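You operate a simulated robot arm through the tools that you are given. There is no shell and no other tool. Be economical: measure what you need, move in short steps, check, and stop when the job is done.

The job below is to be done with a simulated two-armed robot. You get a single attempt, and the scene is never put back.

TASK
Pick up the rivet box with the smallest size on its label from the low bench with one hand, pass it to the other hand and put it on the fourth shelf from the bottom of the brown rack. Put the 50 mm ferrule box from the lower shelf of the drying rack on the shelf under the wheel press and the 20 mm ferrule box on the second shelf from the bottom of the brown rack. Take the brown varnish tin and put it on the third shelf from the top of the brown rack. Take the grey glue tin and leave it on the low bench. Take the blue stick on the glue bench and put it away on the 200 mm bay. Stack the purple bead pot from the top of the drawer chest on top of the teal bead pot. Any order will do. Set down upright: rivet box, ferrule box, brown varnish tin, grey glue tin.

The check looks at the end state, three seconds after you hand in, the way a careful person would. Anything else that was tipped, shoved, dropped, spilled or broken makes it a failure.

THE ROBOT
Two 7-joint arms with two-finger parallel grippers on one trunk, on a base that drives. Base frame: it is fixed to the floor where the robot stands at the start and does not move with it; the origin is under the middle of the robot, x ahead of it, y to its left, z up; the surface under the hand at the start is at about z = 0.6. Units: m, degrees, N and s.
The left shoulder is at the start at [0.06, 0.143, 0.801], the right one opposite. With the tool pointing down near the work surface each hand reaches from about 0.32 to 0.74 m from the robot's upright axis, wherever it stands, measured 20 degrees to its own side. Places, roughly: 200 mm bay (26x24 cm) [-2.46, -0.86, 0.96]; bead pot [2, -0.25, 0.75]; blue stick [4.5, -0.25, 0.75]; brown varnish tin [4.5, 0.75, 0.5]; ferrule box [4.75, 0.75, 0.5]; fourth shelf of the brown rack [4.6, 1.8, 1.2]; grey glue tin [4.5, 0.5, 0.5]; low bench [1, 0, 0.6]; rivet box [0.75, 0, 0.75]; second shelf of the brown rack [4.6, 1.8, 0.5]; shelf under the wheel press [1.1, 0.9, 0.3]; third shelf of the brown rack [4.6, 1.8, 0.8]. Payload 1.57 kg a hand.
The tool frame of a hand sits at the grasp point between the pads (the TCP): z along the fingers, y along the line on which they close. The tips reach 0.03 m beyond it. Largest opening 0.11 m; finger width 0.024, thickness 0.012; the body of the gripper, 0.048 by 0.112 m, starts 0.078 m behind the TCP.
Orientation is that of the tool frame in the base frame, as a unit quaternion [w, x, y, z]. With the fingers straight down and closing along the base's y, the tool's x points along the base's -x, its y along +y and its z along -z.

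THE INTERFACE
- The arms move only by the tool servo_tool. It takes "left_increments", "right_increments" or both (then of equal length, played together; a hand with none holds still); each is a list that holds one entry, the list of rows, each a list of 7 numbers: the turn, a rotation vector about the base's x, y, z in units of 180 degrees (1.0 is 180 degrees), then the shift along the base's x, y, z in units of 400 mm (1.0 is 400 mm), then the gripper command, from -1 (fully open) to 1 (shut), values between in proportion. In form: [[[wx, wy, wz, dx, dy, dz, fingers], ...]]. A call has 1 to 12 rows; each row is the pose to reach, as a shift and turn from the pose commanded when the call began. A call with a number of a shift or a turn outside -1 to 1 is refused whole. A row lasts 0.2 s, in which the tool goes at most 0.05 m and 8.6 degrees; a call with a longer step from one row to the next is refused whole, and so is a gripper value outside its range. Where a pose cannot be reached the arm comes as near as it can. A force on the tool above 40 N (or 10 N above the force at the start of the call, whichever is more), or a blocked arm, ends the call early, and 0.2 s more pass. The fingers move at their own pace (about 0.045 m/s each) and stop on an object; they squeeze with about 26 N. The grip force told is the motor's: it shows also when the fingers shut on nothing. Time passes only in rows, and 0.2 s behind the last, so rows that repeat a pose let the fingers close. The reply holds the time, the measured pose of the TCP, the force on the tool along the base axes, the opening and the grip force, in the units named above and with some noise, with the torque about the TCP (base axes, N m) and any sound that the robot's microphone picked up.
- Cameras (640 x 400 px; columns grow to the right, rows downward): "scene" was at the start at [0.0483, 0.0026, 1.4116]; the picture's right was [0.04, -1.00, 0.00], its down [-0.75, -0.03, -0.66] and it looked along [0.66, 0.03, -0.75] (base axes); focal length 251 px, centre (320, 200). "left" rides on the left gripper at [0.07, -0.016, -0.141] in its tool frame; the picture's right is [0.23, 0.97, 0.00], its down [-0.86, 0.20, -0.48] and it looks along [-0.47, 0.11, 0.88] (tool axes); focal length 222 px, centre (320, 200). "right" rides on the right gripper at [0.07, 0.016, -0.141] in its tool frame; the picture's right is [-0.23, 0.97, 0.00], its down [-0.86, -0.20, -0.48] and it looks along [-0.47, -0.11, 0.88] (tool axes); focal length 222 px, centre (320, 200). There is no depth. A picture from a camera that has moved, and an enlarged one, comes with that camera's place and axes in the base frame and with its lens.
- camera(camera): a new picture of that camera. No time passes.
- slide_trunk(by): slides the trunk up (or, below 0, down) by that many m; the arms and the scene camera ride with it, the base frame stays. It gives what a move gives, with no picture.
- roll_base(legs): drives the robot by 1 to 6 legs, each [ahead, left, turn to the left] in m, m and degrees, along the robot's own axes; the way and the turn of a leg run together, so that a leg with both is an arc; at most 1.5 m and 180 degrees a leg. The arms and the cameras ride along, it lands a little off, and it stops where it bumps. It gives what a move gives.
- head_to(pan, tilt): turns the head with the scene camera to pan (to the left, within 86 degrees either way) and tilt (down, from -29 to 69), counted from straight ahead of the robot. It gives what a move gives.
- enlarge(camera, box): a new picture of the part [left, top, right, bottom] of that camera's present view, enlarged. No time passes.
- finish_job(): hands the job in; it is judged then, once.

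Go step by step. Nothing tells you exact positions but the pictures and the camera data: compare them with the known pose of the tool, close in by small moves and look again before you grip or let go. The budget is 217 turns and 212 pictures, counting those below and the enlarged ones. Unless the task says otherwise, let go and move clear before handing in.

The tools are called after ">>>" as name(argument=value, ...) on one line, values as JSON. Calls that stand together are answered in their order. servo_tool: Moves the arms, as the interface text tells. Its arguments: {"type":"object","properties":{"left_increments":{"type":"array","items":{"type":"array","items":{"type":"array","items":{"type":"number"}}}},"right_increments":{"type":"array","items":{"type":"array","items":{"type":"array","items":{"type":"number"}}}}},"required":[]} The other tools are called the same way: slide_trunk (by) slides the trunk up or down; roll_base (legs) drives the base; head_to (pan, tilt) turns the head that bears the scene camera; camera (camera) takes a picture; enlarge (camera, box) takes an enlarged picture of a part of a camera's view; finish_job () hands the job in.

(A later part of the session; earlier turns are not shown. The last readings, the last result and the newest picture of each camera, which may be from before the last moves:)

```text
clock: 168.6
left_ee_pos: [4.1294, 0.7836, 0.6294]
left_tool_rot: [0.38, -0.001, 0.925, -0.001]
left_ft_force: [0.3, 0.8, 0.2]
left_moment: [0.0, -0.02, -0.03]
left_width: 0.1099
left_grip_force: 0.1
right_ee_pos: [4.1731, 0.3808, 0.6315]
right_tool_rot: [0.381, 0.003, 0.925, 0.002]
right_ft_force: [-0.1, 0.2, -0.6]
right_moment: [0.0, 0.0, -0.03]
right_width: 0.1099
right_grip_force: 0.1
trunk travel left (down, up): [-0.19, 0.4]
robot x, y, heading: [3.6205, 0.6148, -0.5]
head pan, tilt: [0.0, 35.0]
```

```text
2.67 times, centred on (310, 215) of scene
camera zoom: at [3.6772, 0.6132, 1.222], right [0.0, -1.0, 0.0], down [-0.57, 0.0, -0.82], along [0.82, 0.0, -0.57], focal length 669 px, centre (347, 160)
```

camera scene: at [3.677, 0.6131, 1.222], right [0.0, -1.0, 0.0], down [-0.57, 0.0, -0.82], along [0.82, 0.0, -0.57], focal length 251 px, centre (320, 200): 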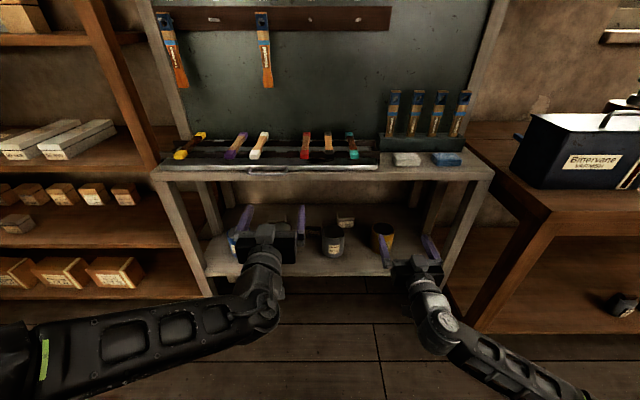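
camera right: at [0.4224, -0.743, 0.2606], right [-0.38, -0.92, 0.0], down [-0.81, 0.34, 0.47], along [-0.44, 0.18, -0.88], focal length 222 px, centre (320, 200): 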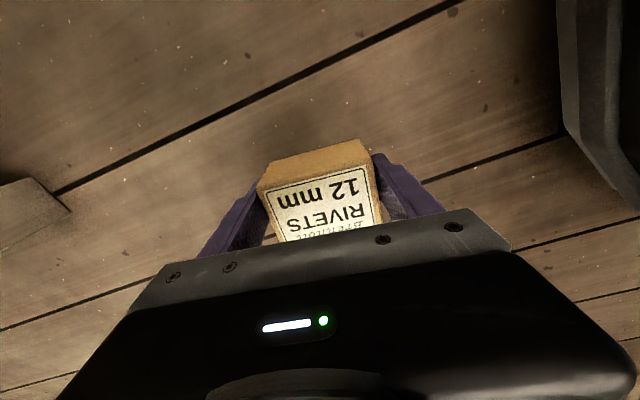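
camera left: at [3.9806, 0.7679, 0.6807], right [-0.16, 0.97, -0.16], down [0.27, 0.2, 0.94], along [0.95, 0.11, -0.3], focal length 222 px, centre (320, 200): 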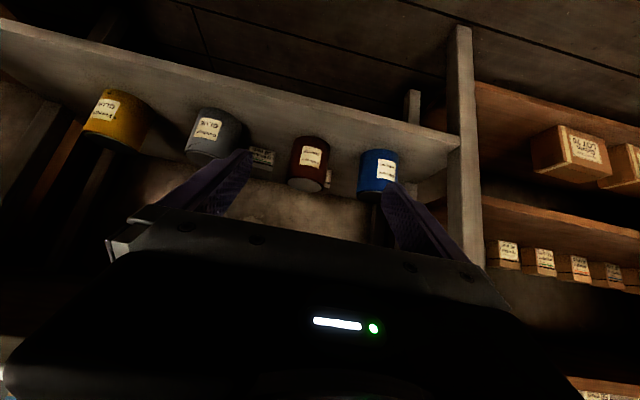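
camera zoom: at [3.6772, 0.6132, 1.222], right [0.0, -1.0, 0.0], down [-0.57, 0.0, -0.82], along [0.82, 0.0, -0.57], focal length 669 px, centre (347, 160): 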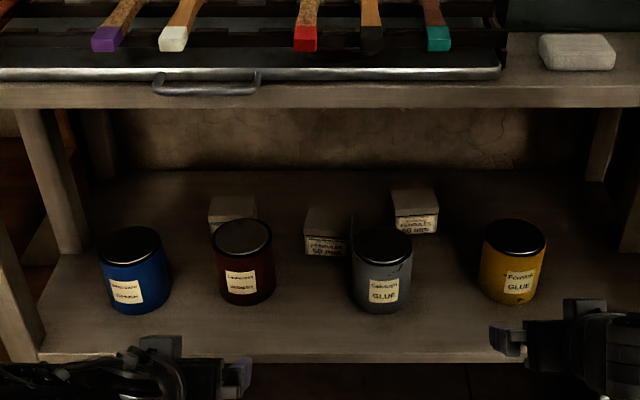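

Clear view: brown tin centred about (4.527,0.786), z 0.36–0.467. I drive forward 0.22 m with the hands above tin height.

>>> roll_base(legs=[[0.22, 0, 0.4]])

>>> camera(camera="left")

```text
clock: 170.2
left_ee_pos: [4.3471, 0.7889, 0.6298]
left_tool_rot: [0.381, -0.006, 0.925, 0.001]
left_ft_force: [-0.4, 0.0, -0.4]
left_moment: [0.02, -0.04, -0.01]
left_width: 0.1097
left_grip_force: 0.0
right_ee_pos: [4.3924, 0.3849, 0.6318]
right_tool_rot: [0.382, -0.001, 0.924, 0.003]
right_ft_force: [0.9, 0.9, -0.6]
right_moment: [0.02, 0.02, -0.01]
right_width: 0.1101
right_grip_force: 0.0
trunk travel left (down, up): [-0.19, 0.4]
robot x, y, heading: [3.8371, 0.6141, 0.1]
head pan, tilt: [0.0, 35.0]
```

```text
122 pictures are left
camera left: at [4.1978, 0.7707, 0.6811], right [-0.17, 0.97, -0.16], down [0.27, 0.2, 0.94], along [0.95, 0.12, -0.3], focal length 222 px, centre (320, 200)
```

left: 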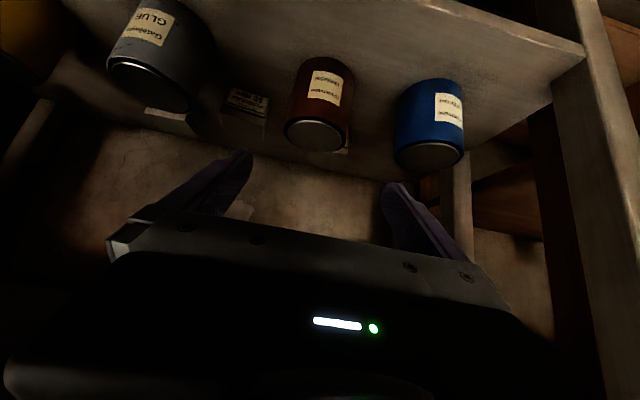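

The tin is at (4.525,0.787). I advance along the tool axis to just before it and verify centring.

>>> servo_tool(left_increments=[[[0, 0, 0, 0.08, -0.002, -0.09, -1], [0, 0, 0, 0.16, -0.004, -0.18, -1], [0, 0, 0, 0.23, -0.005, -0.255, -1], [0, 0, 0, 0.23, -0.005, -0.255, -1]]])

>>> camera(camera="left")

```text
clock: 171.2
left_ee_pos: [4.4379, 0.786, 0.5263]
left_tool_rot: [0.381, -0.005, 0.925, 0.0]
left_ft_force: [-1.0, -0.2, 0.3]
left_moment: [-0.02, 0.0, 0.03]
left_width: 0.11
left_grip_force: 0.1
right_ee_pos: [4.3937, 0.3859, 0.6321]
right_tool_rot: [0.381, -0.001, 0.925, 0.003]
right_ft_force: [-0.3, -0.2, -0.4]
right_moment: [0.02, -0.01, 0.02]
right_width: 0.1101
right_grip_force: 0.1
trunk travel left (down, up): [-0.19, 0.4]
robot x, y, heading: [3.8354, 0.6151, 0.3]
head pan, tilt: [0.0, 35.0]
```

```text
121 pictures are left
camera left: at [4.2895, 0.769, 0.5778], right [-0.17, 0.97, -0.16], down [0.27, 0.2, 0.94], along [0.95, 0.12, -0.3], focal length 222 px, centre (320, 200)
```

left: 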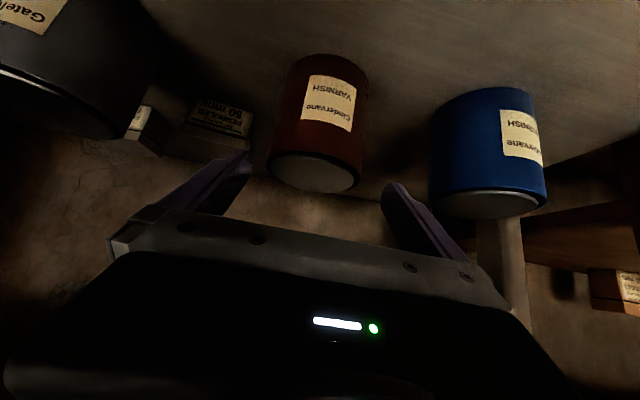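

The label reads VARNISH, and the tin is centred in y at 0.786. It is about 100 mm wide, so I go in slowly and watch for side forces.

>>> servo_tool(left_increments=[[[0, 0, 0, 0.05, 0, -0.055, -1], [0, 0, 0, 0.1, 0, -0.11, -1], [0, 0, 0, 0.15, 0, -0.165, -1], [0, 0, 0, 0.2, 0, -0.22, -1], [0, 0, 0, 0.215, 0, -0.235, -1], [0, 0, 0, 0.215, 0, -0.235, -1]]])

>>> camera(camera="left")

```text
clock: 172.6
left_ee_pos: [4.526, 0.7846, 0.4384]
left_tool_rot: [0.385, -0.004, 0.923, 0.0]
left_ft_force: [-6.9, -0.4, 30.1]
left_moment: [-0.03, 1.54, 0.0]
left_width: 0.1098
left_grip_force: 0.1
right_ee_pos: [4.3925, 0.3839, 0.6339]
right_tool_rot: [0.383, -0.001, 0.924, 0.004]
right_ft_force: [-0.9, -0.5, -0.3]
right_moment: [0.02, 0.02, 0.01]
right_width: 0.1102
right_grip_force: 0.0
trunk travel left (down, up): [-0.19, 0.4]
robot x, y, heading: [3.8382, 0.6128, 0.4]
head pan, tilt: [0.0, 35.0]
```

```text
120 pictures are left
camera left: at [4.3761, 0.7679, 0.4887], right [-0.17, 0.97, -0.16], down [0.26, 0.2, 0.94], along [0.95, 0.12, -0.29], focal length 222 px, centre (320, 200)
```

left: 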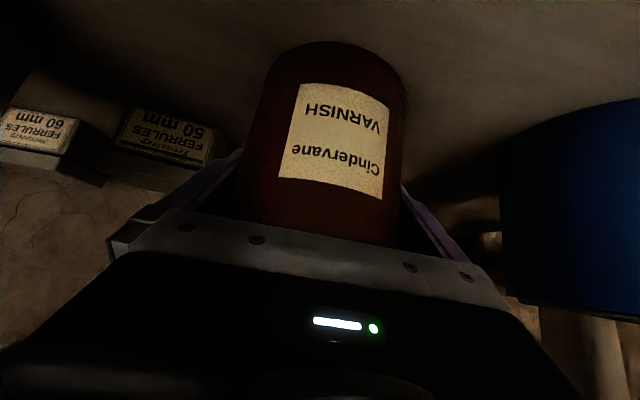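

The palm presses on the tin's top edge (30 N down). I back off about 8 mm along the axis at once, then close.

>>> servo_tool(left_increments=[[[0, 0, 0, -0.012, 0, 0.025, -1], [0, 0, 0, -0.02, 0, 0.035, -1], [0, 0, 0, -0.02, 0, 0.035, -1]]])

>>> enlarge(camera="scene", box=[190, 140, 430, 290])

```text
clock: 173.4
left_ee_pos: [4.5175, 0.7852, 0.4473]
left_tool_rot: [0.38, -0.005, 0.925, 0.001]
left_ft_force: [0.5, -0.5, -0.7]
left_moment: [0.01, 0.0, 0.01]
left_width: 0.1099
left_grip_force: 0.0
right_ee_pos: [4.3929, 0.3851, 0.6318]
right_tool_rot: [0.382, -0.001, 0.924, 0.003]
right_ft_force: [-0.2, 0.2, 0.1]
right_moment: [0.02, 0.0, -0.01]
right_width: 0.11
right_grip_force: 0.0
trunk travel left (down, up): [-0.19, 0.4]
robot x, y, heading: [3.8347, 0.6156, -0.0]
head pan, tilt: [0.0, 35.0]
```

```text
2.67 times, centred on (310, 215) of scene
camera zoom: at [3.8957, 0.6136, 1.2219], right [0.0, -1.0, 0.0], down [-0.57, 0.0, -0.82], along [0.82, 0.0, -0.57], focal length 669 px, centre (347, 160)
```

zoom: 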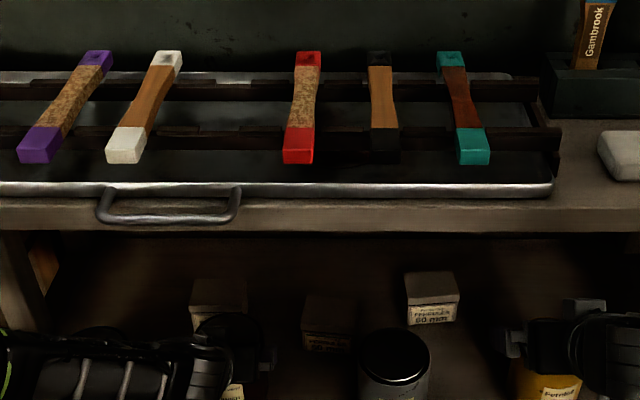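

Force is gone. I close the left hand on the tin and lift a little.

>>> servo_tool(left_increments=[[[0, 0, 0, 0, 0, 0, 1], [0, 0, 0, 0, 0, 0, 1], [0, 0, 0, 0, 0, 0, 1], [0, 0, 0, 0, 0, 0.02, 1], [0, 0, 0, 0, 0, 0.06, 1], [0, 0, 0, 0, 0, 0.1, 1]]])

>>> camera(camera="left")

```text
clock: 174.8
left_ee_pos: [4.5163, 0.7855, 0.4873]
left_tool_rot: [0.38, -0.005, 0.925, 0.0]
left_ft_force: [-0.3, 0.5, -8.1]
left_moment: [0.02, -0.07, 0.01]
left_width: 0.0995
left_grip_force: 26.1
right_ee_pos: [4.3927, 0.3851, 0.6317]
right_tool_rot: [0.382, -0.002, 0.924, 0.003]
right_ft_force: [0.1, 0.4, -0.3]
right_moment: [0.01, -0.03, 0.01]
right_width: 0.1098
right_grip_force: 0.1
trunk travel left (down, up): [-0.19, 0.4]
robot x, y, heading: [3.8364, 0.6151, 0.5]
head pan, tilt: [0.0, 35.0]
```

```text
118 pictures are left
camera left: at [4.3676, 0.7689, 0.5386], right [-0.17, 0.97, -0.16], down [0.27, 0.2, 0.94], along [0.95, 0.12, -0.3], focal length 222 px, centre (320, 200)
```

left: 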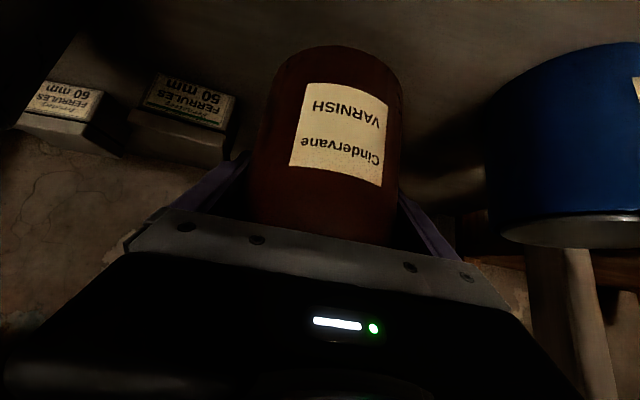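

Varnish tin held (0.8 kg). I back out, raise the trunk and slide left to the brown rack.

>>> servo_tool(left_increments=[[[0, 0, 0, -0.05, 0, 0.06, 1], [0, 0, 0, -0.1, 0, 0.1, 1], [0, 0, 0, -0.1, 0, 0.1, 1]]])

>>> roll_base(legs=[[-0.22, 0, 0]])

>>> slide_trunk(by=0.4)

>>> roll_base(legs=[[0, 0.59, -0.4]])

>>> camera(camera="scene")

```text
clock: 175.6
left_ee_pos: [4.4764, 0.7841, 0.5277]
left_tool_rot: [0.38, -0.005, 0.925, 0.001]
left_ft_force: [-0.2, -0.4, -7.2]
left_moment: [-0.01, -0.04, 0.01]
left_width: 0.0997
left_grip_force: 26.1
right_ee_pos: [4.3935, 0.3845, 0.6324]
right_tool_rot: [0.381, -0.002, 0.925, 0.003]
right_ft_force: [0.8, -0.2, 0.2]
right_moment: [0.01, 0.01, 0.0]
right_width: 0.1098
right_grip_force: 0.1
trunk travel left (down, up): [-0.19, 0.4]
robot x, y, heading: [3.84, 0.6172, 0.2]
head pan, tilt: [0.0, 35.0]
```

```text
clock: 177.3
left_ee_pos: [4.2584, 0.7847, 0.5281]
left_tool_rot: [0.38, -0.005, 0.925, 0.001]
left_ft_force: [0.5, -1.1, -7.8]
left_moment: [-0.05, -0.02, 0.0]
left_width: 0.0996
left_grip_force: 25.5
right_ee_pos: [4.1739, 0.3829, 0.6318]
right_tool_rot: [0.381, -0.001, 0.924, 0.003]
right_ft_force: [-0.4, -0.1, 0.4]
right_moment: [0.01, -0.01, -0.04]
right_width: 0.11
right_grip_force: 0.0
trunk travel left (down, up): [-0.19, 0.4]
robot x, y, heading: [3.6148, 0.6126, 0.2]
head pan, tilt: [0.0, 35.0]
```

```text
clock: 181.1
left_ee_pos: [4.258, 0.7847, 0.9281]
left_tool_rot: [0.381, -0.006, 0.925, 0.001]
left_ft_force: [-0.1, -0.1, -7.7]
left_moment: [-0.03, -0.06, 0.02]
left_width: 0.0999
left_grip_force: 25.6
right_ee_pos: [4.1737, 0.3835, 1.032]
right_tool_rot: [0.381, -0.002, 0.925, 0.003]
right_ft_force: [-0.1, 0.9, 0.4]
right_moment: [0.03, 0.0, 0.01]
right_width: 0.1099
right_grip_force: 0.1
trunk travel left (down, up): [-0.59, 0.0]
robot x, y, heading: [3.6175, 0.6144, -0.1]
head pan, tilt: [0.0, 35.0]
```

```text
clock: 184.5
left_ee_pos: [4.2581, 1.3724, 0.927]
left_tool_rot: [0.381, -0.004, 0.925, 0.0]
left_ft_force: [0.0, -0.4, -7.7]
left_moment: [0.02, -0.03, -0.04]
left_width: 0.0995
left_grip_force: 26.1
right_ee_pos: [4.1727, 0.9719, 1.0328]
right_tool_rot: [0.381, 0.001, 0.925, 0.002]
right_ft_force: [-0.4, 1.0, 0.9]
right_moment: [-0.01, -0.02, -0.04]
right_width: 0.1101
right_grip_force: 0.0
trunk travel left (down, up): [-0.59, 0.0]
robot x, y, heading: [3.6141, 1.2026, -0.1]
head pan, tilt: [0.0, 35.0]
```

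```text
117 pictures are left
camera scene: at [3.6759, 1.204, 1.6219], right [0.0, -1.0, 0.0], down [-0.57, 0.0, -0.82], along [0.82, 0.0, -0.57], focal length 251 px, centre (320, 200)
```

scene: 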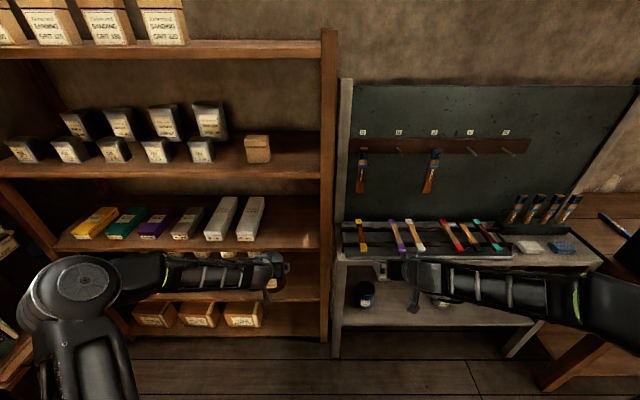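

The third shelf from the top is about z 0.853 with free room around y≈1.34. I raise the tin and align, then check with the wrist camera.

>>> servo_tool(left_increments=[[[0, 0, 0, 0, -0.04, 0.05, 1], [0, 0, 0, 0, -0.08, 0.09, 1], [0, 0, 0, 0, -0.08, 0.09, 1]]])

>>> roll_base(legs=[[0.12, 0, 0.1]])

>>> camera(camera="left")

>>> enlarge(camera="scene", box=[180, 150, 380, 300])

```text
clock: 185.3
left_ee_pos: [4.257, 1.3391, 0.9637]
left_tool_rot: [0.379, -0.003, 0.925, 0.0]
left_ft_force: [0.2, 0.1, -6.9]
left_moment: [0.02, -0.06, 0.03]
left_width: 0.0997
left_grip_force: 25.5
right_ee_pos: [4.1726, 0.9732, 1.0324]
right_tool_rot: [0.382, 0.0, 0.924, 0.003]
right_ft_force: [-0.2, -0.1, 0.3]
right_moment: [0.03, 0.02, 0.01]
right_width: 0.11
right_grip_force: 0.0
trunk travel left (down, up): [-0.59, 0.0]
robot x, y, heading: [3.6193, 1.2014, 0.0]
head pan, tilt: [0.0, 35.0]
```

```text
clock: 186.5
left_ee_pos: [4.3777, 1.3418, 0.9618]
left_tool_rot: [0.38, -0.003, 0.925, -0.001]
left_ft_force: [0.5, 1.1, -8.8]
left_moment: [0.0, -0.06, 0.0]
left_width: 0.0994
left_grip_force: 25.4
right_ee_pos: [4.2942, 0.972, 1.0319]
right_tool_rot: [0.38, 0.0, 0.925, 0.002]
right_ft_force: [-0.3, -0.5, -1.0]
right_moment: [0.04, 0.01, 0.02]
right_width: 0.1101
right_grip_force: 0.0
trunk travel left (down, up): [-0.59, 0.0]
robot x, y, heading: [3.7385, 1.2059, 0.1]
head pan, tilt: [0.0, 35.0]
```

```text
116 pictures are left
camera left: at [4.2287, 1.3247, 1.0137], right [-0.17, 0.97, -0.16], down [0.27, 0.2, 0.94], along [0.95, 0.11, -0.3], focal length 222 px, centre (320, 200)
```

left: 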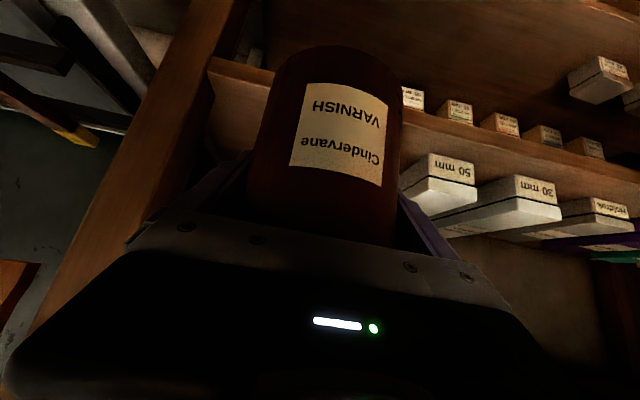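

```text
2.67 times, centred on (280, 225) of scene
camera zoom: at [3.7984, 1.2033, 1.6218], right [0.0, -1.0, 0.0], down [-0.58, 0.0, -0.82], along [0.82, 0.0, -0.58], focal length 669 px, centre (427, 133)
```

zoom: 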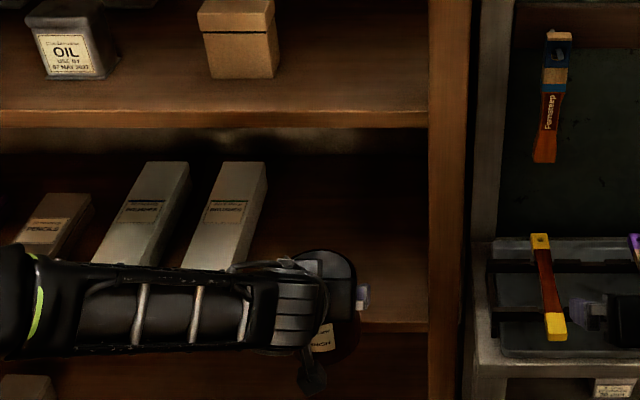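

I zoom the wrist view to fix the shelf edge height.

>>> enlarge(camera="left", box=[360, 60, 520, 220])

>>> enlarge(camera="left", box=[180, 30, 300, 150])

```text
2.50 times, centred on (440, 140) of left
camera zoom: at [4.2287, 1.3247, 1.0137], right [-0.17, 0.97, -0.16], down [0.27, 0.2, 0.94], along [0.95, 0.11, -0.3], focal length 555 px, centre (20, 350)
```

zoom: 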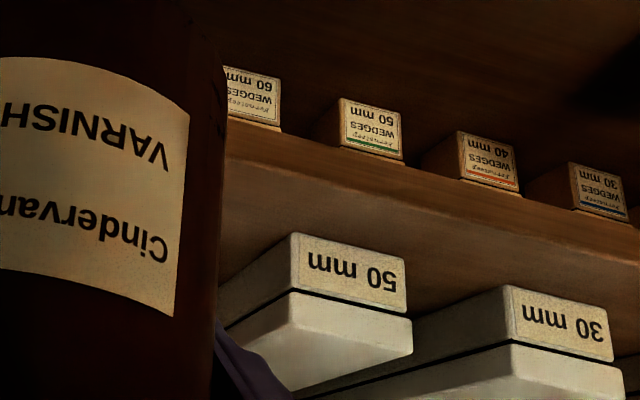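

```text
3.33 times, centred on (240, 90) of left
camera zoom: at [4.2287, 1.3247, 1.0137], right [-0.17, 0.97, -0.16], down [0.27, 0.2, 0.94], along [0.95, 0.11, -0.3], focal length 740 px, centre (587, 567)
```

zoom: 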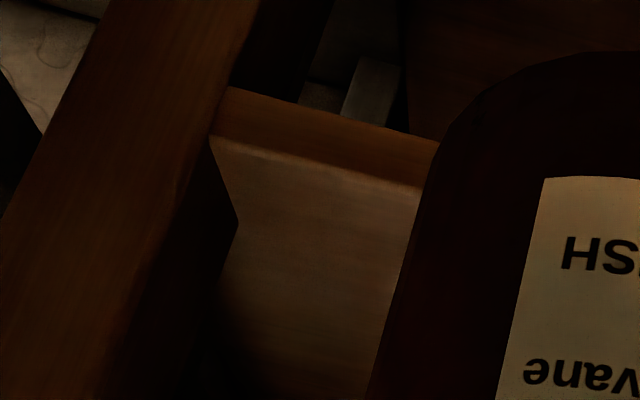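

Shelf surface confirmed at z≈0.825. I roll 10 cm in, and advance and lower the tin to just above it.

>>> roll_base(legs=[[0.1, 0, 0]])

>>> servo_tool(left_increments=[[[0, 0, 0, 0.04, 0, -0.03, 1], [0, 0, 0, 0.08, 0, -0.06, 1], [0, 0, 0, 0.11, 0, -0.09, 1], [0, 0, 0, 0.11, 0, -0.11, 1], [0, 0, 0, 0.11, 0, -0.11, 1]]])

>>> camera(camera="left")

```text
clock: 187.7
left_ee_pos: [4.4781, 1.3406, 0.9619]
left_tool_rot: [0.38, -0.003, 0.925, 0.0]
left_ft_force: [-0.6, -0.6, -8.8]
left_moment: [0.04, -0.02, 0.02]
left_width: 0.0994
left_grip_force: 26.0
right_ee_pos: [4.3939, 0.9723, 1.031]
right_tool_rot: [0.38, 0.001, 0.925, 0.002]
right_ft_force: [1.0, -0.7, 0.8]
right_moment: [0.01, 0.0, -0.01]
right_width: 0.1101
right_grip_force: 0.0
trunk travel left (down, up): [-0.59, 0.0]
robot x, y, heading: [3.8367, 1.2033, 0.2]
head pan, tilt: [0.0, 35.0]
```

```text
clock: 188.9
left_ee_pos: [4.5216, 1.3415, 0.9176]
left_tool_rot: [0.379, -0.004, 0.925, 0.0]
left_ft_force: [-0.2, 0.6, -7.9]
left_moment: [0.0, -0.02, 0.0]
left_width: 0.0998
left_grip_force: 25.9
right_ee_pos: [4.3941, 0.9725, 1.0311]
right_tool_rot: [0.381, 0.001, 0.925, 0.002]
right_ft_force: [-0.1, -0.3, -0.6]
right_moment: [-0.01, 0.02, -0.03]
right_width: 0.1101
right_grip_force: 0.0
trunk travel left (down, up): [-0.59, 0.0]
robot x, y, heading: [3.8349, 1.203, -0.3]
head pan, tilt: [0.0, 35.0]
```

```text
112 pictures are left
camera left: at [4.3711, 1.3244, 0.97], right [-0.17, 0.97, -0.16], down [0.27, 0.2, 0.94], along [0.95, 0.11, -0.3], focal length 222 px, centre (320, 200)
```

left: 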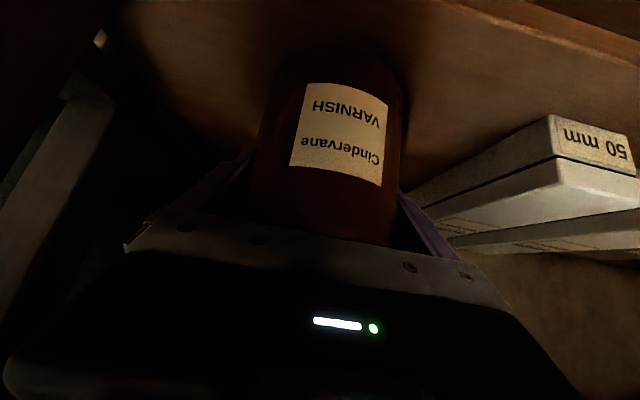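

Bottom should be about 5 mm above the shelf; I lower in small steps until it takes the weight, then open and retreat along the tool axis.

>>> servo_tool(left_increments=[[[0, 0, 0, 0, 0, -0.006, 1], [0, 0, 0, 0, 0, -0.012, 1], [0, 0, 0, 0, 0, -0.016, 1]]])

```text
clock: 189.7
left_ee_pos: [4.5197, 1.3409, 0.912]
left_tool_rot: [0.38, -0.004, 0.925, 0.0]
left_ft_force: [-0.2, -0.7, -7.7]
left_moment: [0.01, -0.04, -0.02]
left_width: 0.0994
left_grip_force: 25.8
right_ee_pos: [4.3928, 0.9736, 1.0322]
right_tool_rot: [0.382, 0.0, 0.924, 0.003]
right_ft_force: [0.2, 0.2, -0.3]
right_moment: [-0.01, -0.02, 0.01]
right_width: 0.1101
right_grip_force: 0.1
trunk travel left (down, up): [-0.59, 0.0]
robot x, y, heading: [3.8378, 1.2053, 0.1]
head pan, tilt: [0.0, 35.0]
```

>>> servo_tool(left_increments=[[[0, 0, 0, 0, 0, -0.006, 1], [0, 0, 0, 0, 0, -0.012, 1]]])

```text
clock: 190.3
left_ee_pos: [4.521, 1.3417, 0.9067]
left_tool_rot: [0.38, -0.004, 0.925, 0.0]
left_ft_force: [0.0, 0.4, -7.5]
left_moment: [0.04, -0.07, -0.01]
left_width: 0.0996
left_grip_force: 25.8
right_ee_pos: [4.3928, 0.9729, 1.0314]
right_tool_rot: [0.381, 0.0, 0.925, 0.003]
right_ft_force: [0.3, 0.4, -0.2]
right_moment: [0.02, -0.01, 0.0]
right_width: 0.1101
right_grip_force: 0.1
trunk travel left (down, up): [-0.59, 0.0]
robot x, y, heading: [3.8342, 1.2, -0.1]
head pan, tilt: [0.0, 35.0]
```

>>> servo_tool(left_increments=[[[0, 0, 0, 0, 0, -0.005, 1], [0, 0, 0, 0, 0, -0.01, 1]]])

```text
clock: 190.9
left_ee_pos: [4.5212, 1.342, 0.9034]
left_tool_rot: [0.38, -0.004, 0.925, 0.001]
left_ft_force: [0.4, -0.3, -8.0]
left_moment: [-0.01, -0.07, 0.02]
left_width: 0.0997
left_grip_force: 26.4
right_ee_pos: [4.3916, 0.9726, 1.0314]
right_tool_rot: [0.381, 0.0, 0.924, 0.003]
right_ft_force: [0.5, -1.1, -0.3]
right_moment: [0.03, 0.02, 0.01]
right_width: 0.1099
right_grip_force: 0.0
trunk travel left (down, up): [-0.59, 0.0]
robot x, y, heading: [3.8376, 1.2027, 0.1]
head pan, tilt: [0.0, 35.0]
```

>>> servo_tool(left_increments=[[[0, 0, 0, 0, 0, -0.005, 1], [0, 0, 0, 0, 0, -0.01, 1], [0, 0, 0, 0, 0, -0.013, 1]]])

>>> camera(camera="left")

```text
clock: 191.7
left_ee_pos: [4.5223, 1.3415, 0.9031]
left_tool_rot: [0.384, -0.003, 0.923, 0.001]
left_ft_force: [-1.0, 2.1, 20.6]
left_moment: [0.77, 0.55, 0.05]
left_width: 0.0998
left_grip_force: 26.1
right_ee_pos: [4.3899, 0.9719, 1.0331]
right_tool_rot: [0.382, 0.0, 0.924, 0.003]
right_ft_force: [0.8, 0.3, -0.2]
right_moment: [0.01, 0.0, 0.03]
right_width: 0.1102
right_grip_force: 0.0
trunk travel left (down, up): [-0.59, 0.0]
robot x, y, heading: [3.835, 1.2061, 0.2]
head pan, tilt: [0.0, 35.0]
```

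```text
111 pictures are left
camera left: at [4.3712, 1.3246, 0.9533], right [-0.17, 0.97, -0.16], down [0.26, 0.2, 0.94], along [0.95, 0.11, -0.29], focal length 222 px, centre (320, 200)
```

left: 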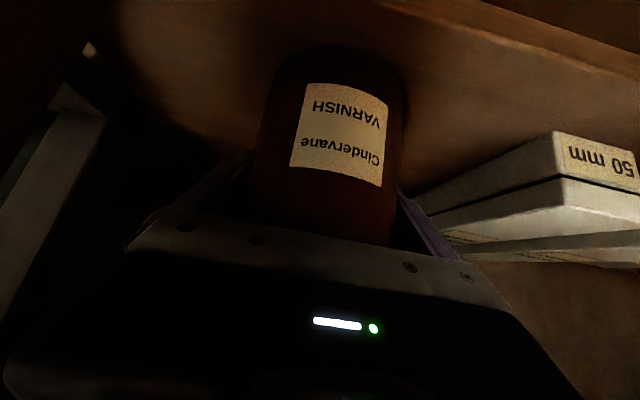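

Contact made. I relieve slightly, open, and back straight out.

>>> servo_tool(left_increments=[[[0, 0, 0, 0, 0, 0.004, 1], [0, 0, 0, 0, 0, 0.008, -1], [0, 0, 0, 0, 0, 0.008, -1], [0, 0, 0, 0, 0, 0.008, -1], [0, 0, 0, 0, 0, 0.008, -1], [0, 0, 0, -0.06, 0, 0.008, -1], [0, 0, 0, -0.14, 0, 0.008, -1], [0, 0, 0, -0.24, 0, 0.008, -1], [0, 0, 0, -0.34, 0, 0.008, -1], [0, 0, 0, -0.4, 0, 0.008, -1]]])

>>> camera(camera="left")

>>> camera(camera="scene")

```text
clock: 193.9
left_ee_pos: [4.3594, 1.34, 0.9018]
left_tool_rot: [0.381, -0.004, 0.925, 0.001]
left_ft_force: [-0.3, 0.0, -0.3]
left_moment: [-0.02, 0.07, 0.0]
left_width: 0.1098
left_grip_force: 0.0
right_ee_pos: [4.3916, 0.9733, 1.0323]
right_tool_rot: [0.383, 0.0, 0.924, 0.002]
right_ft_force: [0.4, 0.0, -0.4]
right_moment: [-0.04, 0.03, -0.02]
right_width: 0.11
right_grip_force: 0.1
trunk travel left (down, up): [-0.59, 0.0]
robot x, y, heading: [3.8369, 1.2044, -0.0]
head pan, tilt: [0.0, 35.0]
```

```text
110 pictures are left
camera left: at [4.2104, 1.3244, 0.9535], right [-0.17, 0.97, -0.16], down [0.27, 0.2, 0.94], along [0.95, 0.11, -0.3], focal length 222 px, centre (320, 200)
```

left: 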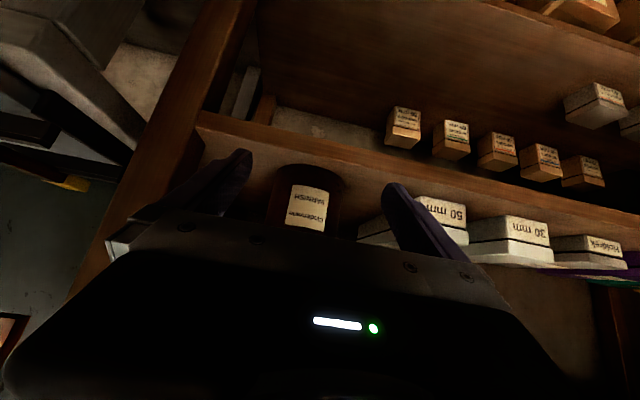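

```text
109 pictures are left
camera scene: at [3.8952, 1.2033, 1.622], right [0.0, -1.0, 0.0], down [-0.57, 0.0, -0.82], along [0.82, 0.0, -0.57], focal length 251 px, centre (320, 200)
```

scene: 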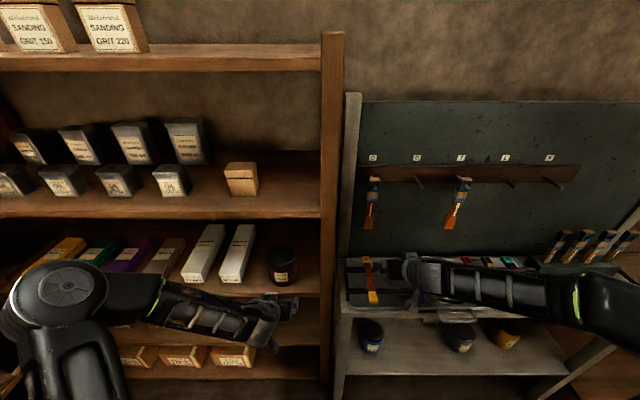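

The varnish tin is in place. Now back to the drying rack for the remaining ferrule boxes.

>>> roll_base(legs=[[-0.22, 0, 0], [0, -0.51, 0]])

>>> slide_trunk(by=-0.4)

>>> enlarge(camera="scene", box=[200, 140, 440, 290])

>>> camera(camera="left")

```text
clock: 198.2
left_ee_pos: [4.1422, 0.8286, 0.9007]
left_tool_rot: [0.38, -0.002, 0.925, 0.001]
left_ft_force: [0.5, 0.7, -0.6]
left_moment: [0.01, -0.01, 0.05]
left_width: 0.1101
left_grip_force: 0.0
right_ee_pos: [4.1756, 0.46, 1.0318]
right_tool_rot: [0.382, 0.001, 0.924, 0.002]
right_ft_force: [-0.6, 0.7, -0.8]
right_moment: [-0.01, -0.01, 0.01]
right_width: 0.1096
right_grip_force: 0.0
trunk travel left (down, up): [-0.59, 0.0]
robot x, y, heading: [3.619, 0.6915, -0.2]
head pan, tilt: [0.0, 35.0]
```

```text
clock: 202.0
left_ee_pos: [4.144, 0.8281, 0.5019]
left_tool_rot: [0.381, -0.001, 0.925, -0.001]
left_ft_force: [0.0, 0.7, -0.2]
left_moment: [0.0, 0.02, 0.03]
left_width: 0.1099
left_grip_force: 0.0
right_ee_pos: [4.1738, 0.4603, 0.6321]
right_tool_rot: [0.382, 0.001, 0.924, 0.003]
right_ft_force: [1.3, 0.0, 0.0]
right_moment: [0.01, -0.02, 0.02]
right_width: 0.1101
right_grip_force: 0.1
trunk travel left (down, up): [-0.19, 0.4]
robot x, y, heading: [3.6213, 0.6896, -0.3]
head pan, tilt: [0.0, 35.0]
```

```text
2.67 times, centred on (320, 215) of scene
camera zoom: at [3.6782, 0.6922, 1.222], right [0.0, -1.0, 0.0], down [-0.57, 0.0, -0.82], along [0.82, 0.0, -0.57], focal length 669 px, centre (320, 160)
```

zoom: 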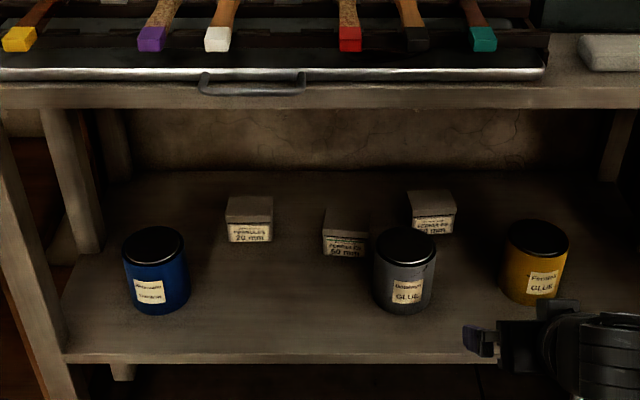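

```text
107 pictures are left
camera left: at [3.9939, 0.8129, 0.5534], right [-0.17, 0.97, -0.16], down [0.27, 0.2, 0.94], along [0.95, 0.11, -0.3], focal length 222 px, centre (320, 200)
```

left: 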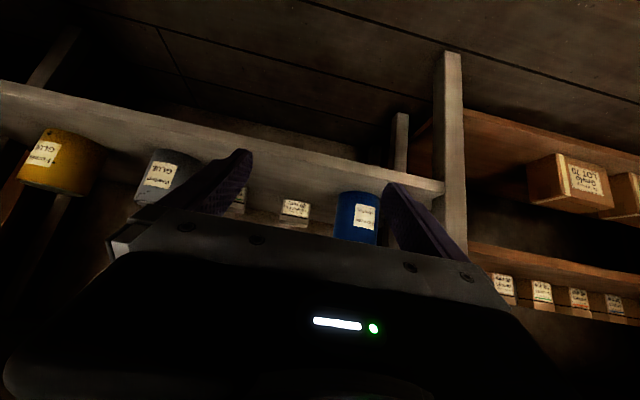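

The third box reads 20 mm, at about (4.663,0.827). I roll forward and check from the wrist camera.

>>> roll_base(legs=[[0.28, 0, 0.3]])

>>> servo_tool(left_increments=[[[0, 0, 0, 0.1, 0, 0, -1], [0, 0, 0, 0.2, 0, 0, -1], [0, 0, 0, 0.3, 0, 0, -1], [0, 0, 0, 0.3, 0, 0, -1]]])

>>> camera(camera="left")

```text
clock: 203.9
left_ee_pos: [4.4207, 0.833, 0.5018]
left_tool_rot: [0.38, -0.005, 0.925, 0.001]
left_ft_force: [-0.4, 0.4, 0.7]
left_moment: [-0.03, 0.04, -0.01]
left_width: 0.1102
left_grip_force: 0.1
right_ee_pos: [4.4541, 0.4645, 0.6312]
right_tool_rot: [0.382, -0.002, 0.924, 0.004]
right_ft_force: [0.3, -0.4, -0.2]
right_moment: [0.01, 0.01, 0.03]
right_width: 0.1099
right_grip_force: 0.0
trunk travel left (down, up): [-0.19, 0.4]
robot x, y, heading: [3.8985, 0.6941, 0.5]
head pan, tilt: [0.0, 35.0]
```

```text
clock: 204.9
left_ee_pos: [4.5398, 0.833, 0.5007]
left_tool_rot: [0.38, -0.003, 0.925, 0.0]
left_ft_force: [1.0, 0.9, 1.0]
left_moment: [-0.02, 0.03, -0.01]
left_width: 0.11
left_grip_force: 0.1
right_ee_pos: [4.4528, 0.4641, 0.632]
right_tool_rot: [0.38, -0.001, 0.925, 0.003]
right_ft_force: [-0.7, -0.8, 0.1]
right_moment: [0.01, -0.03, -0.01]
right_width: 0.1099
right_grip_force: 0.0
trunk travel left (down, up): [-0.19, 0.4]
robot x, y, heading: [3.8966, 0.6911, 0.0]
head pan, tilt: [0.0, 35.0]
```

```text
106 pictures are left
camera left: at [4.3913, 0.8163, 0.5526], right [-0.17, 0.97, -0.16], down [0.27, 0.2, 0.94], along [0.95, 0.12, -0.3], focal length 222 px, centre (320, 200)
```

left: 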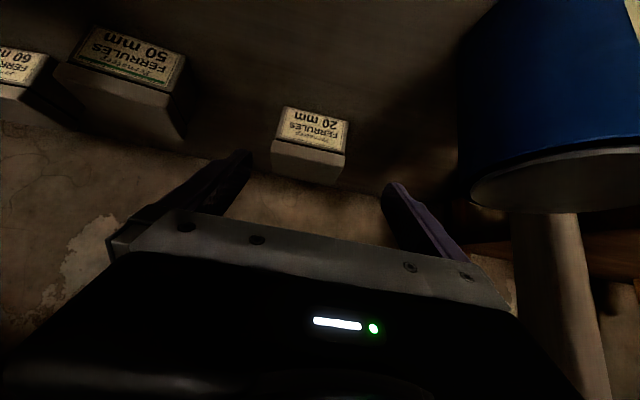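

20 mm box centred at (4.657,0.8245). I go in and grip.

>>> servo_tool(left_increments=[[[0, 0, 0, 0.06, -0.021, -0.045, -1], [0, 0, 0, 0.12, -0.021, -0.09, -1], [0, 0, 0, 0.18, -0.021, -0.135, -1], [0, 0, 0, 0.24, -0.021, -0.18, -1], [0, 0, 0, 0.29, -0.021, -0.218, -1], [0, 0, 0, 0.29, -0.021, -0.218, 1], [0, 0, 0, 0.29, -0.021, -0.218, 1], [0, 0, 0, 0.29, -0.021, -0.218, 1], [0, 0, 0, 0.29, -0.021, -0.218, 1], [0, 0, 0, 0.29, -0.021, -0.18, 1], [0, 0, 0, 0.27, -0.021, -0.1, 1]]])

>>> camera(camera="left")

```text
clock: 207.3
left_ee_pos: [4.6474, 0.8244, 0.46]
left_tool_rot: [0.379, -0.004, 0.926, 0.0]
left_ft_force: [0.4, -0.8, -3.1]
left_moment: [0.01, -0.07, 0.0]
left_width: 0.0847
left_grip_force: 26.1
right_ee_pos: [4.4527, 0.4652, 0.6323]
right_tool_rot: [0.381, -0.001, 0.925, 0.003]
right_ft_force: [0.1, 0.6, -1.0]
right_moment: [0.0, -0.03, -0.02]
right_width: 0.1102
right_grip_force: 0.0
trunk travel left (down, up): [-0.19, 0.4]
robot x, y, heading: [3.9008, 0.6929, 0.5]
head pan, tilt: [0.0, 35.0]
```

```text
105 pictures are left
camera left: at [4.4984, 0.8076, 0.5123], right [-0.17, 0.97, -0.16], down [0.27, 0.2, 0.94], along [0.95, 0.12, -0.3], focal length 222 px, centre (320, 200)
```

left: 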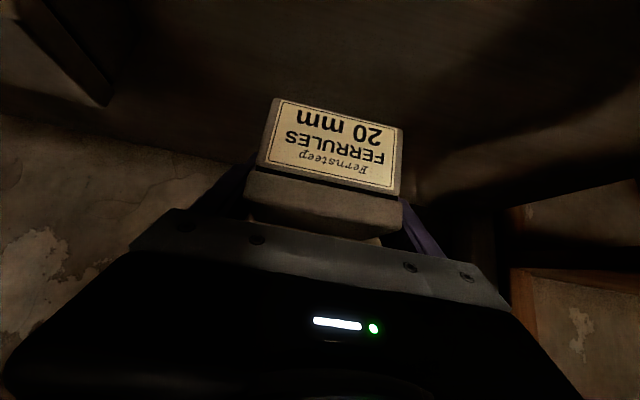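

Held. I back out and slide left to the brown rack with the trunk staying low.

>>> servo_tool(left_increments=[[[0, 0, 0, -0.1, 0, 0.08, 1], [0, 0, 0, -0.2, 0, 0.16, 1], [0, 0, 0, -0.3, 0, 0.24, 1], [0, 0, 0, -0.4, 0, 0.28, 1], [0, 0, 0, -0.45, 0, 0.28, 1]]])

>>> roll_base(legs=[[-0.26, 0, 0], [0, 0.515, -0.3]])

>>> camera(camera="left")

>>> camera(camera="scene")

```text
refused: row 1 steps farther than a row can; nothing moved
```

```text
clock: 210.6
left_ee_pos: [4.3847, 1.0317, 0.4608]
left_tool_rot: [0.378, 0.008, 0.926, -0.016]
left_ft_force: [-0.3, -0.4, -2.4]
left_moment: [0.01, -0.03, -0.02]
left_width: 0.0852
left_grip_force: 25.3
right_ee_pos: [4.1928, 0.6924, 0.633]
right_tool_rot: [0.382, -0.001, 0.924, 0.003]
right_ft_force: [0.2, -0.7, -0.5]
right_moment: [-0.02, 0.02, 0.0]
right_width: 0.1102
right_grip_force: 0.0
trunk travel left (down, up): [-0.19, 0.4]
robot x, y, heading: [3.6392, 0.9212, -0.1]
head pan, tilt: [0.0, 35.0]
stopped in leg 2: the force on the tool passed its limit at 58 N (the readings are from after the stop); the commanded pose is now the measured one
```

```text
104 pictures are left
camera left: at [4.2347, 1.0214, 0.5138], right [-0.14, 0.97, -0.18], down [0.28, 0.22, 0.94], along [0.95, 0.08, -0.3], focal length 222 px, centre (320, 200)
```

left: 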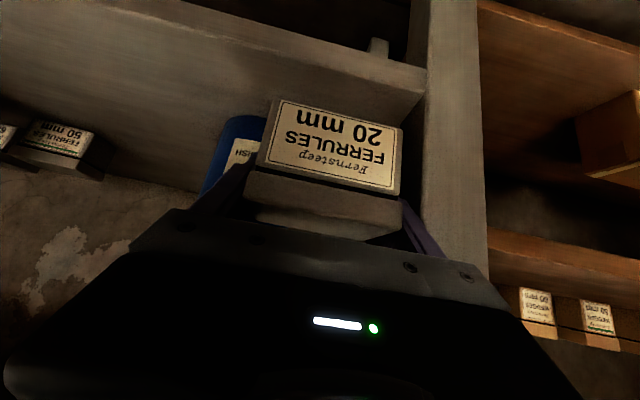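

```text
103 pictures are left
camera scene: at [3.6958, 0.922, 1.2219], right [0.0, -1.0, 0.0], down [-0.57, 0.0, -0.82], along [0.82, 0.0, -0.57], focal length 251 px, centre (320, 200)
```

scene: 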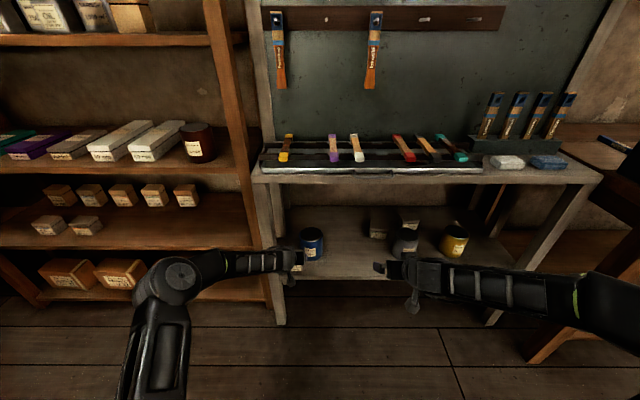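

I mistakenly let the base move without the retract: the hand bumped the rack's left post, but the box is still held and nothing fell. I retract the arm now.

>>> servo_tool(left_increments=[[[0, 0, 0, -0.1, 0, 0.02, 1], [0, 0, 0, -0.2, 0, 0.06, 1], [0, 0, 0, -0.3, 0, 0.12, 1], [0, 0, 0, -0.4, 0, 0.18, 1], [0, 0, 0, -0.4, 0, 0.24, 1]]])

>>> enlarge(camera="scene", box=[220, 130, 500, 300])

```text
clock: 211.8
left_ee_pos: [4.2233, 1.0325, 0.5574]
left_tool_rot: [0.378, 0.008, 0.926, -0.017]
left_ft_force: [0.1, -0.1, -3.3]
left_moment: [-0.01, -0.03, -0.01]
left_width: 0.085
left_grip_force: 26.3
right_ee_pos: [4.1937, 0.6941, 0.6324]
right_tool_rot: [0.382, -0.002, 0.924, 0.004]
right_ft_force: [0.4, 0.6, -0.3]
right_moment: [-0.01, 0.02, 0.02]
right_width: 0.1099
right_grip_force: 0.1
trunk travel left (down, up): [-0.19, 0.4]
robot x, y, heading: [3.6371, 0.9243, 0.0]
head pan, tilt: [0.0, 35.0]
```

```text
2.29 times, centred on (360, 215) of scene
camera zoom: at [3.6957, 0.9219, 1.2219], right [0.0, -1.0, 0.0], down [-0.57, 0.0, -0.82], along [0.82, 0.0, -0.57], focal length 573 px, centre (229, 166)
```

zoom: 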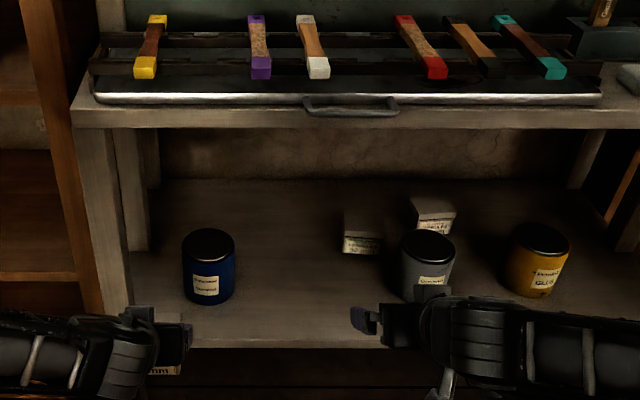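

All upright. I slide left to the brown rack.

>>> roll_base(legs=[[0, 0.36, 0]])

>>> camera(camera="left")

>>> enlarge(camera="scene", box=[160, 130, 380, 300])

```text
clock: 214.1
left_ee_pos: [4.2223, 1.3903, 0.5582]
left_tool_rot: [0.379, 0.007, 0.925, -0.016]
left_ft_force: [-0.4, -0.2, -2.8]
left_moment: [-0.01, 0.0, -0.02]
left_width: 0.0848
left_grip_force: 26.3
right_ee_pos: [4.1918, 1.0508, 0.6318]
right_tool_rot: [0.382, -0.002, 0.924, 0.004]
right_ft_force: [0.4, 0.0, -0.2]
right_moment: [-0.05, -0.01, 0.01]
right_width: 0.1101
right_grip_force: 0.1
trunk travel left (down, up): [-0.19, 0.4]
robot x, y, heading: [3.6357, 1.279, 0.4]
head pan, tilt: [0.0, 35.0]
```

```text
101 pictures are left
camera left: at [4.0736, 1.3796, 0.6108], right [-0.14, 0.97, -0.18], down [0.28, 0.21, 0.94], along [0.95, 0.08, -0.3], focal length 222 px, centre (320, 200)
```

left: 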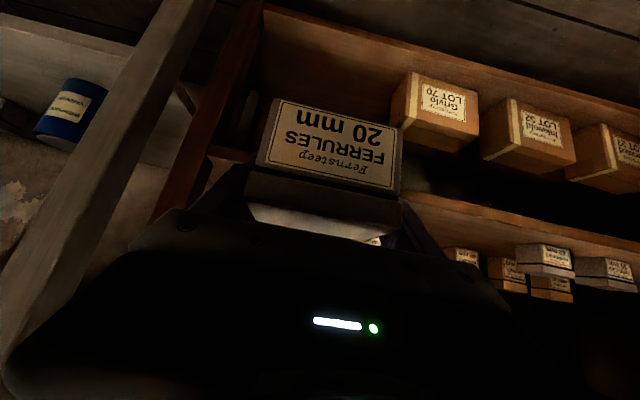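

```text
2.35 times, centred on (270, 215) of scene
camera zoom: at [3.6947, 1.2801, 1.2219], right [0.0, -1.0, 0.0], down [-0.57, 0.0, -0.82], along [0.82, 0.0, -0.57], focal length 590 px, centre (438, 165)
```

zoom: 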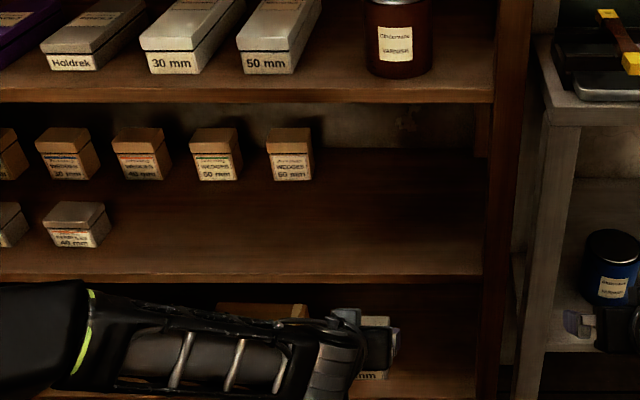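

The second shelf is at z≈0.465 with free space at y≈1.39. I roll in and then lower the box.

>>> roll_base(legs=[[0.22, 0, -0.3]])

>>> servo_tool(left_increments=[[[0, 0, 0, 0.1, 0, 0, 1], [0, 0, 0, 0.19, 0, 0, 1], [0, 0, 0, 0.19, 0, -0.04, 1], [0, 0, 0, 0.19, 0, -0.08, 1], [0, 0, 0, 0.19, 0, -0.085, 1]]])

>>> camera(camera="left")

```text
clock: 215.5
left_ee_pos: [4.3639, 1.3873, 0.5575]
left_tool_rot: [0.378, 0.008, 0.926, -0.016]
left_ft_force: [0.2, 0.3, -3.1]
left_moment: [0.0, -0.02, 0.01]
left_width: 0.0848
left_grip_force: 25.6
right_ee_pos: [4.3271, 1.0518, 0.6314]
right_tool_rot: [0.381, -0.006, 0.925, 0.005]
right_ft_force: [-18.1, -5.5, 17.0]
right_moment: [0.81, -0.23, 0.8]
right_width: 0.105
right_grip_force: 0.0
trunk travel left (down, up): [-0.19, 0.4]
robot x, y, heading: [3.776, 1.2809, -0.3]
head pan, tilt: [0.0, 35.0]
stopped in leg 1: the force on the tool passed its limit at 292 N (the readings are from after the stop); the commanded pose is now the measured one
```

```text
clock: 216.7
left_ee_pos: [4.4417, 1.3885, 0.524]
left_tool_rot: [0.378, 0.008, 0.926, -0.016]
left_ft_force: [0.0, 0.6, -3.2]
left_moment: [-0.03, 0.02, 0.01]
left_width: 0.0847
left_grip_force: 26.0
right_ee_pos: [4.3268, 1.0523, 0.6308]
right_tool_rot: [0.378, -0.005, 0.926, 0.003]
right_ft_force: [-23.3, -6.5, 15.5]
right_moment: [0.74, -0.17, 1.08]
right_width: 0.1048
right_grip_force: 0.1
trunk travel left (down, up): [-0.19, 0.4]
robot x, y, heading: [3.7765, 1.2819, -0.4]
head pan, tilt: [0.0, 35.0]
```

```text
99 pictures are left
camera left: at [4.2907, 1.3776, 0.5771], right [-0.13, 0.97, -0.18], down [0.28, 0.21, 0.94], along [0.95, 0.07, -0.3], focal length 222 px, centre (320, 200)
```

left: 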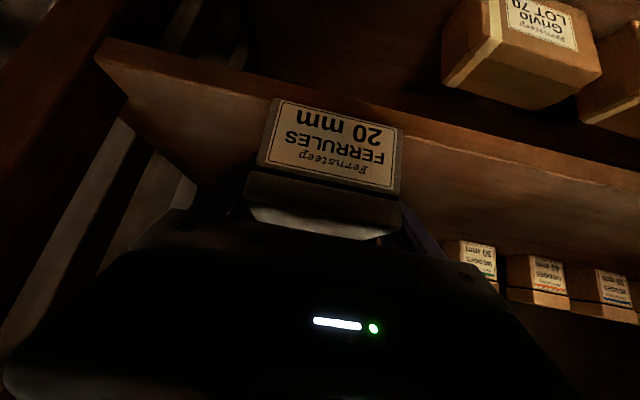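

The right hand ran into the drying rack's left post. I withdraw it back and sideways right away, then inspect the rack.

>>> servo_tool(right_increments=[[[0, 0, 0, -0.07, 0, 0, -1], [0, 0, 0, -0.09, 0, 0, -1], [0, 0, 0, -0.09, -0.1, 0, -1], [0, 0, 0, -0.09, -0.2, 0, -1], [0, 0, 0, -0.09, -0.3, 0, -1], [0, 0, 0, -0.09, -0.35, 0, -1]]])

>>> head_to(pan=-20, tilt=35)

>>> camera(camera="scene")

```text
clock: 218.1
left_ee_pos: [4.4411, 1.3873, 0.5243]
left_tool_rot: [0.377, 0.009, 0.926, -0.016]
left_ft_force: [-0.7, -0.3, -2.6]
left_moment: [0.0, -0.03, -0.01]
left_width: 0.085
left_grip_force: 25.6
right_ee_pos: [4.2992, 0.9213, 0.6372]
right_tool_rot: [0.39, 0.158, 0.905, 0.062]
right_ft_force: [-0.3, 0.6, 0.2]
right_moment: [-0.1, -0.02, 0.01]
right_width: 0.1102
right_grip_force: 0.0
right hand out of reach, approached as far as the arm can: row 5, 6
trunk travel left (down, up): [-0.19, 0.4]
robot x, y, heading: [3.7773, 1.278, -0.0]
head pan, tilt: [0.0, 35.0]
```

```text
clock: 218.9
left_ee_pos: [4.4424, 1.3879, 0.5229]
left_tool_rot: [0.378, 0.009, 0.926, -0.016]
left_ft_force: [-0.4, -0.8, -3.9]
left_moment: [0.02, -0.06, 0.01]
left_width: 0.0849
left_grip_force: 26.1
right_ee_pos: [4.2994, 0.9207, 0.6372]
right_tool_rot: [0.391, 0.155, 0.905, 0.062]
right_ft_force: [0.7, -0.4, 0.0]
right_moment: [0.0, 0.0, -0.03]
right_width: 0.1099
right_grip_force: 0.0
trunk travel left (down, up): [-0.19, 0.4]
robot x, y, heading: [3.777, 1.2827, -0.2]
head pan, tilt: [-20.0, 35.0]
```

```text
98 pictures are left
camera scene: at [3.8313, 1.2497, 1.2219], right [-0.34, -0.94, 0.0], down [-0.54, 0.2, -0.82], along [0.77, -0.28, -0.57], focal length 251 px, centre (320, 200)
```

scene: 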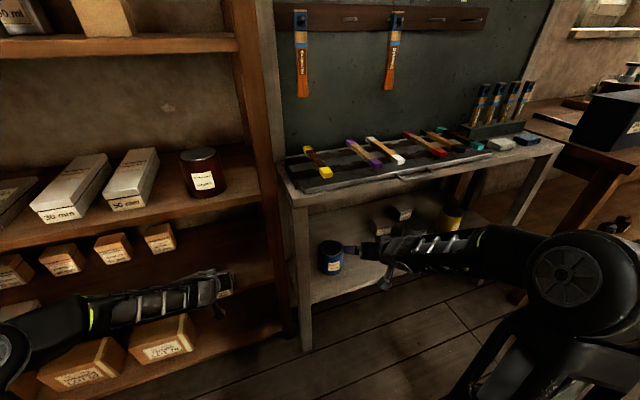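

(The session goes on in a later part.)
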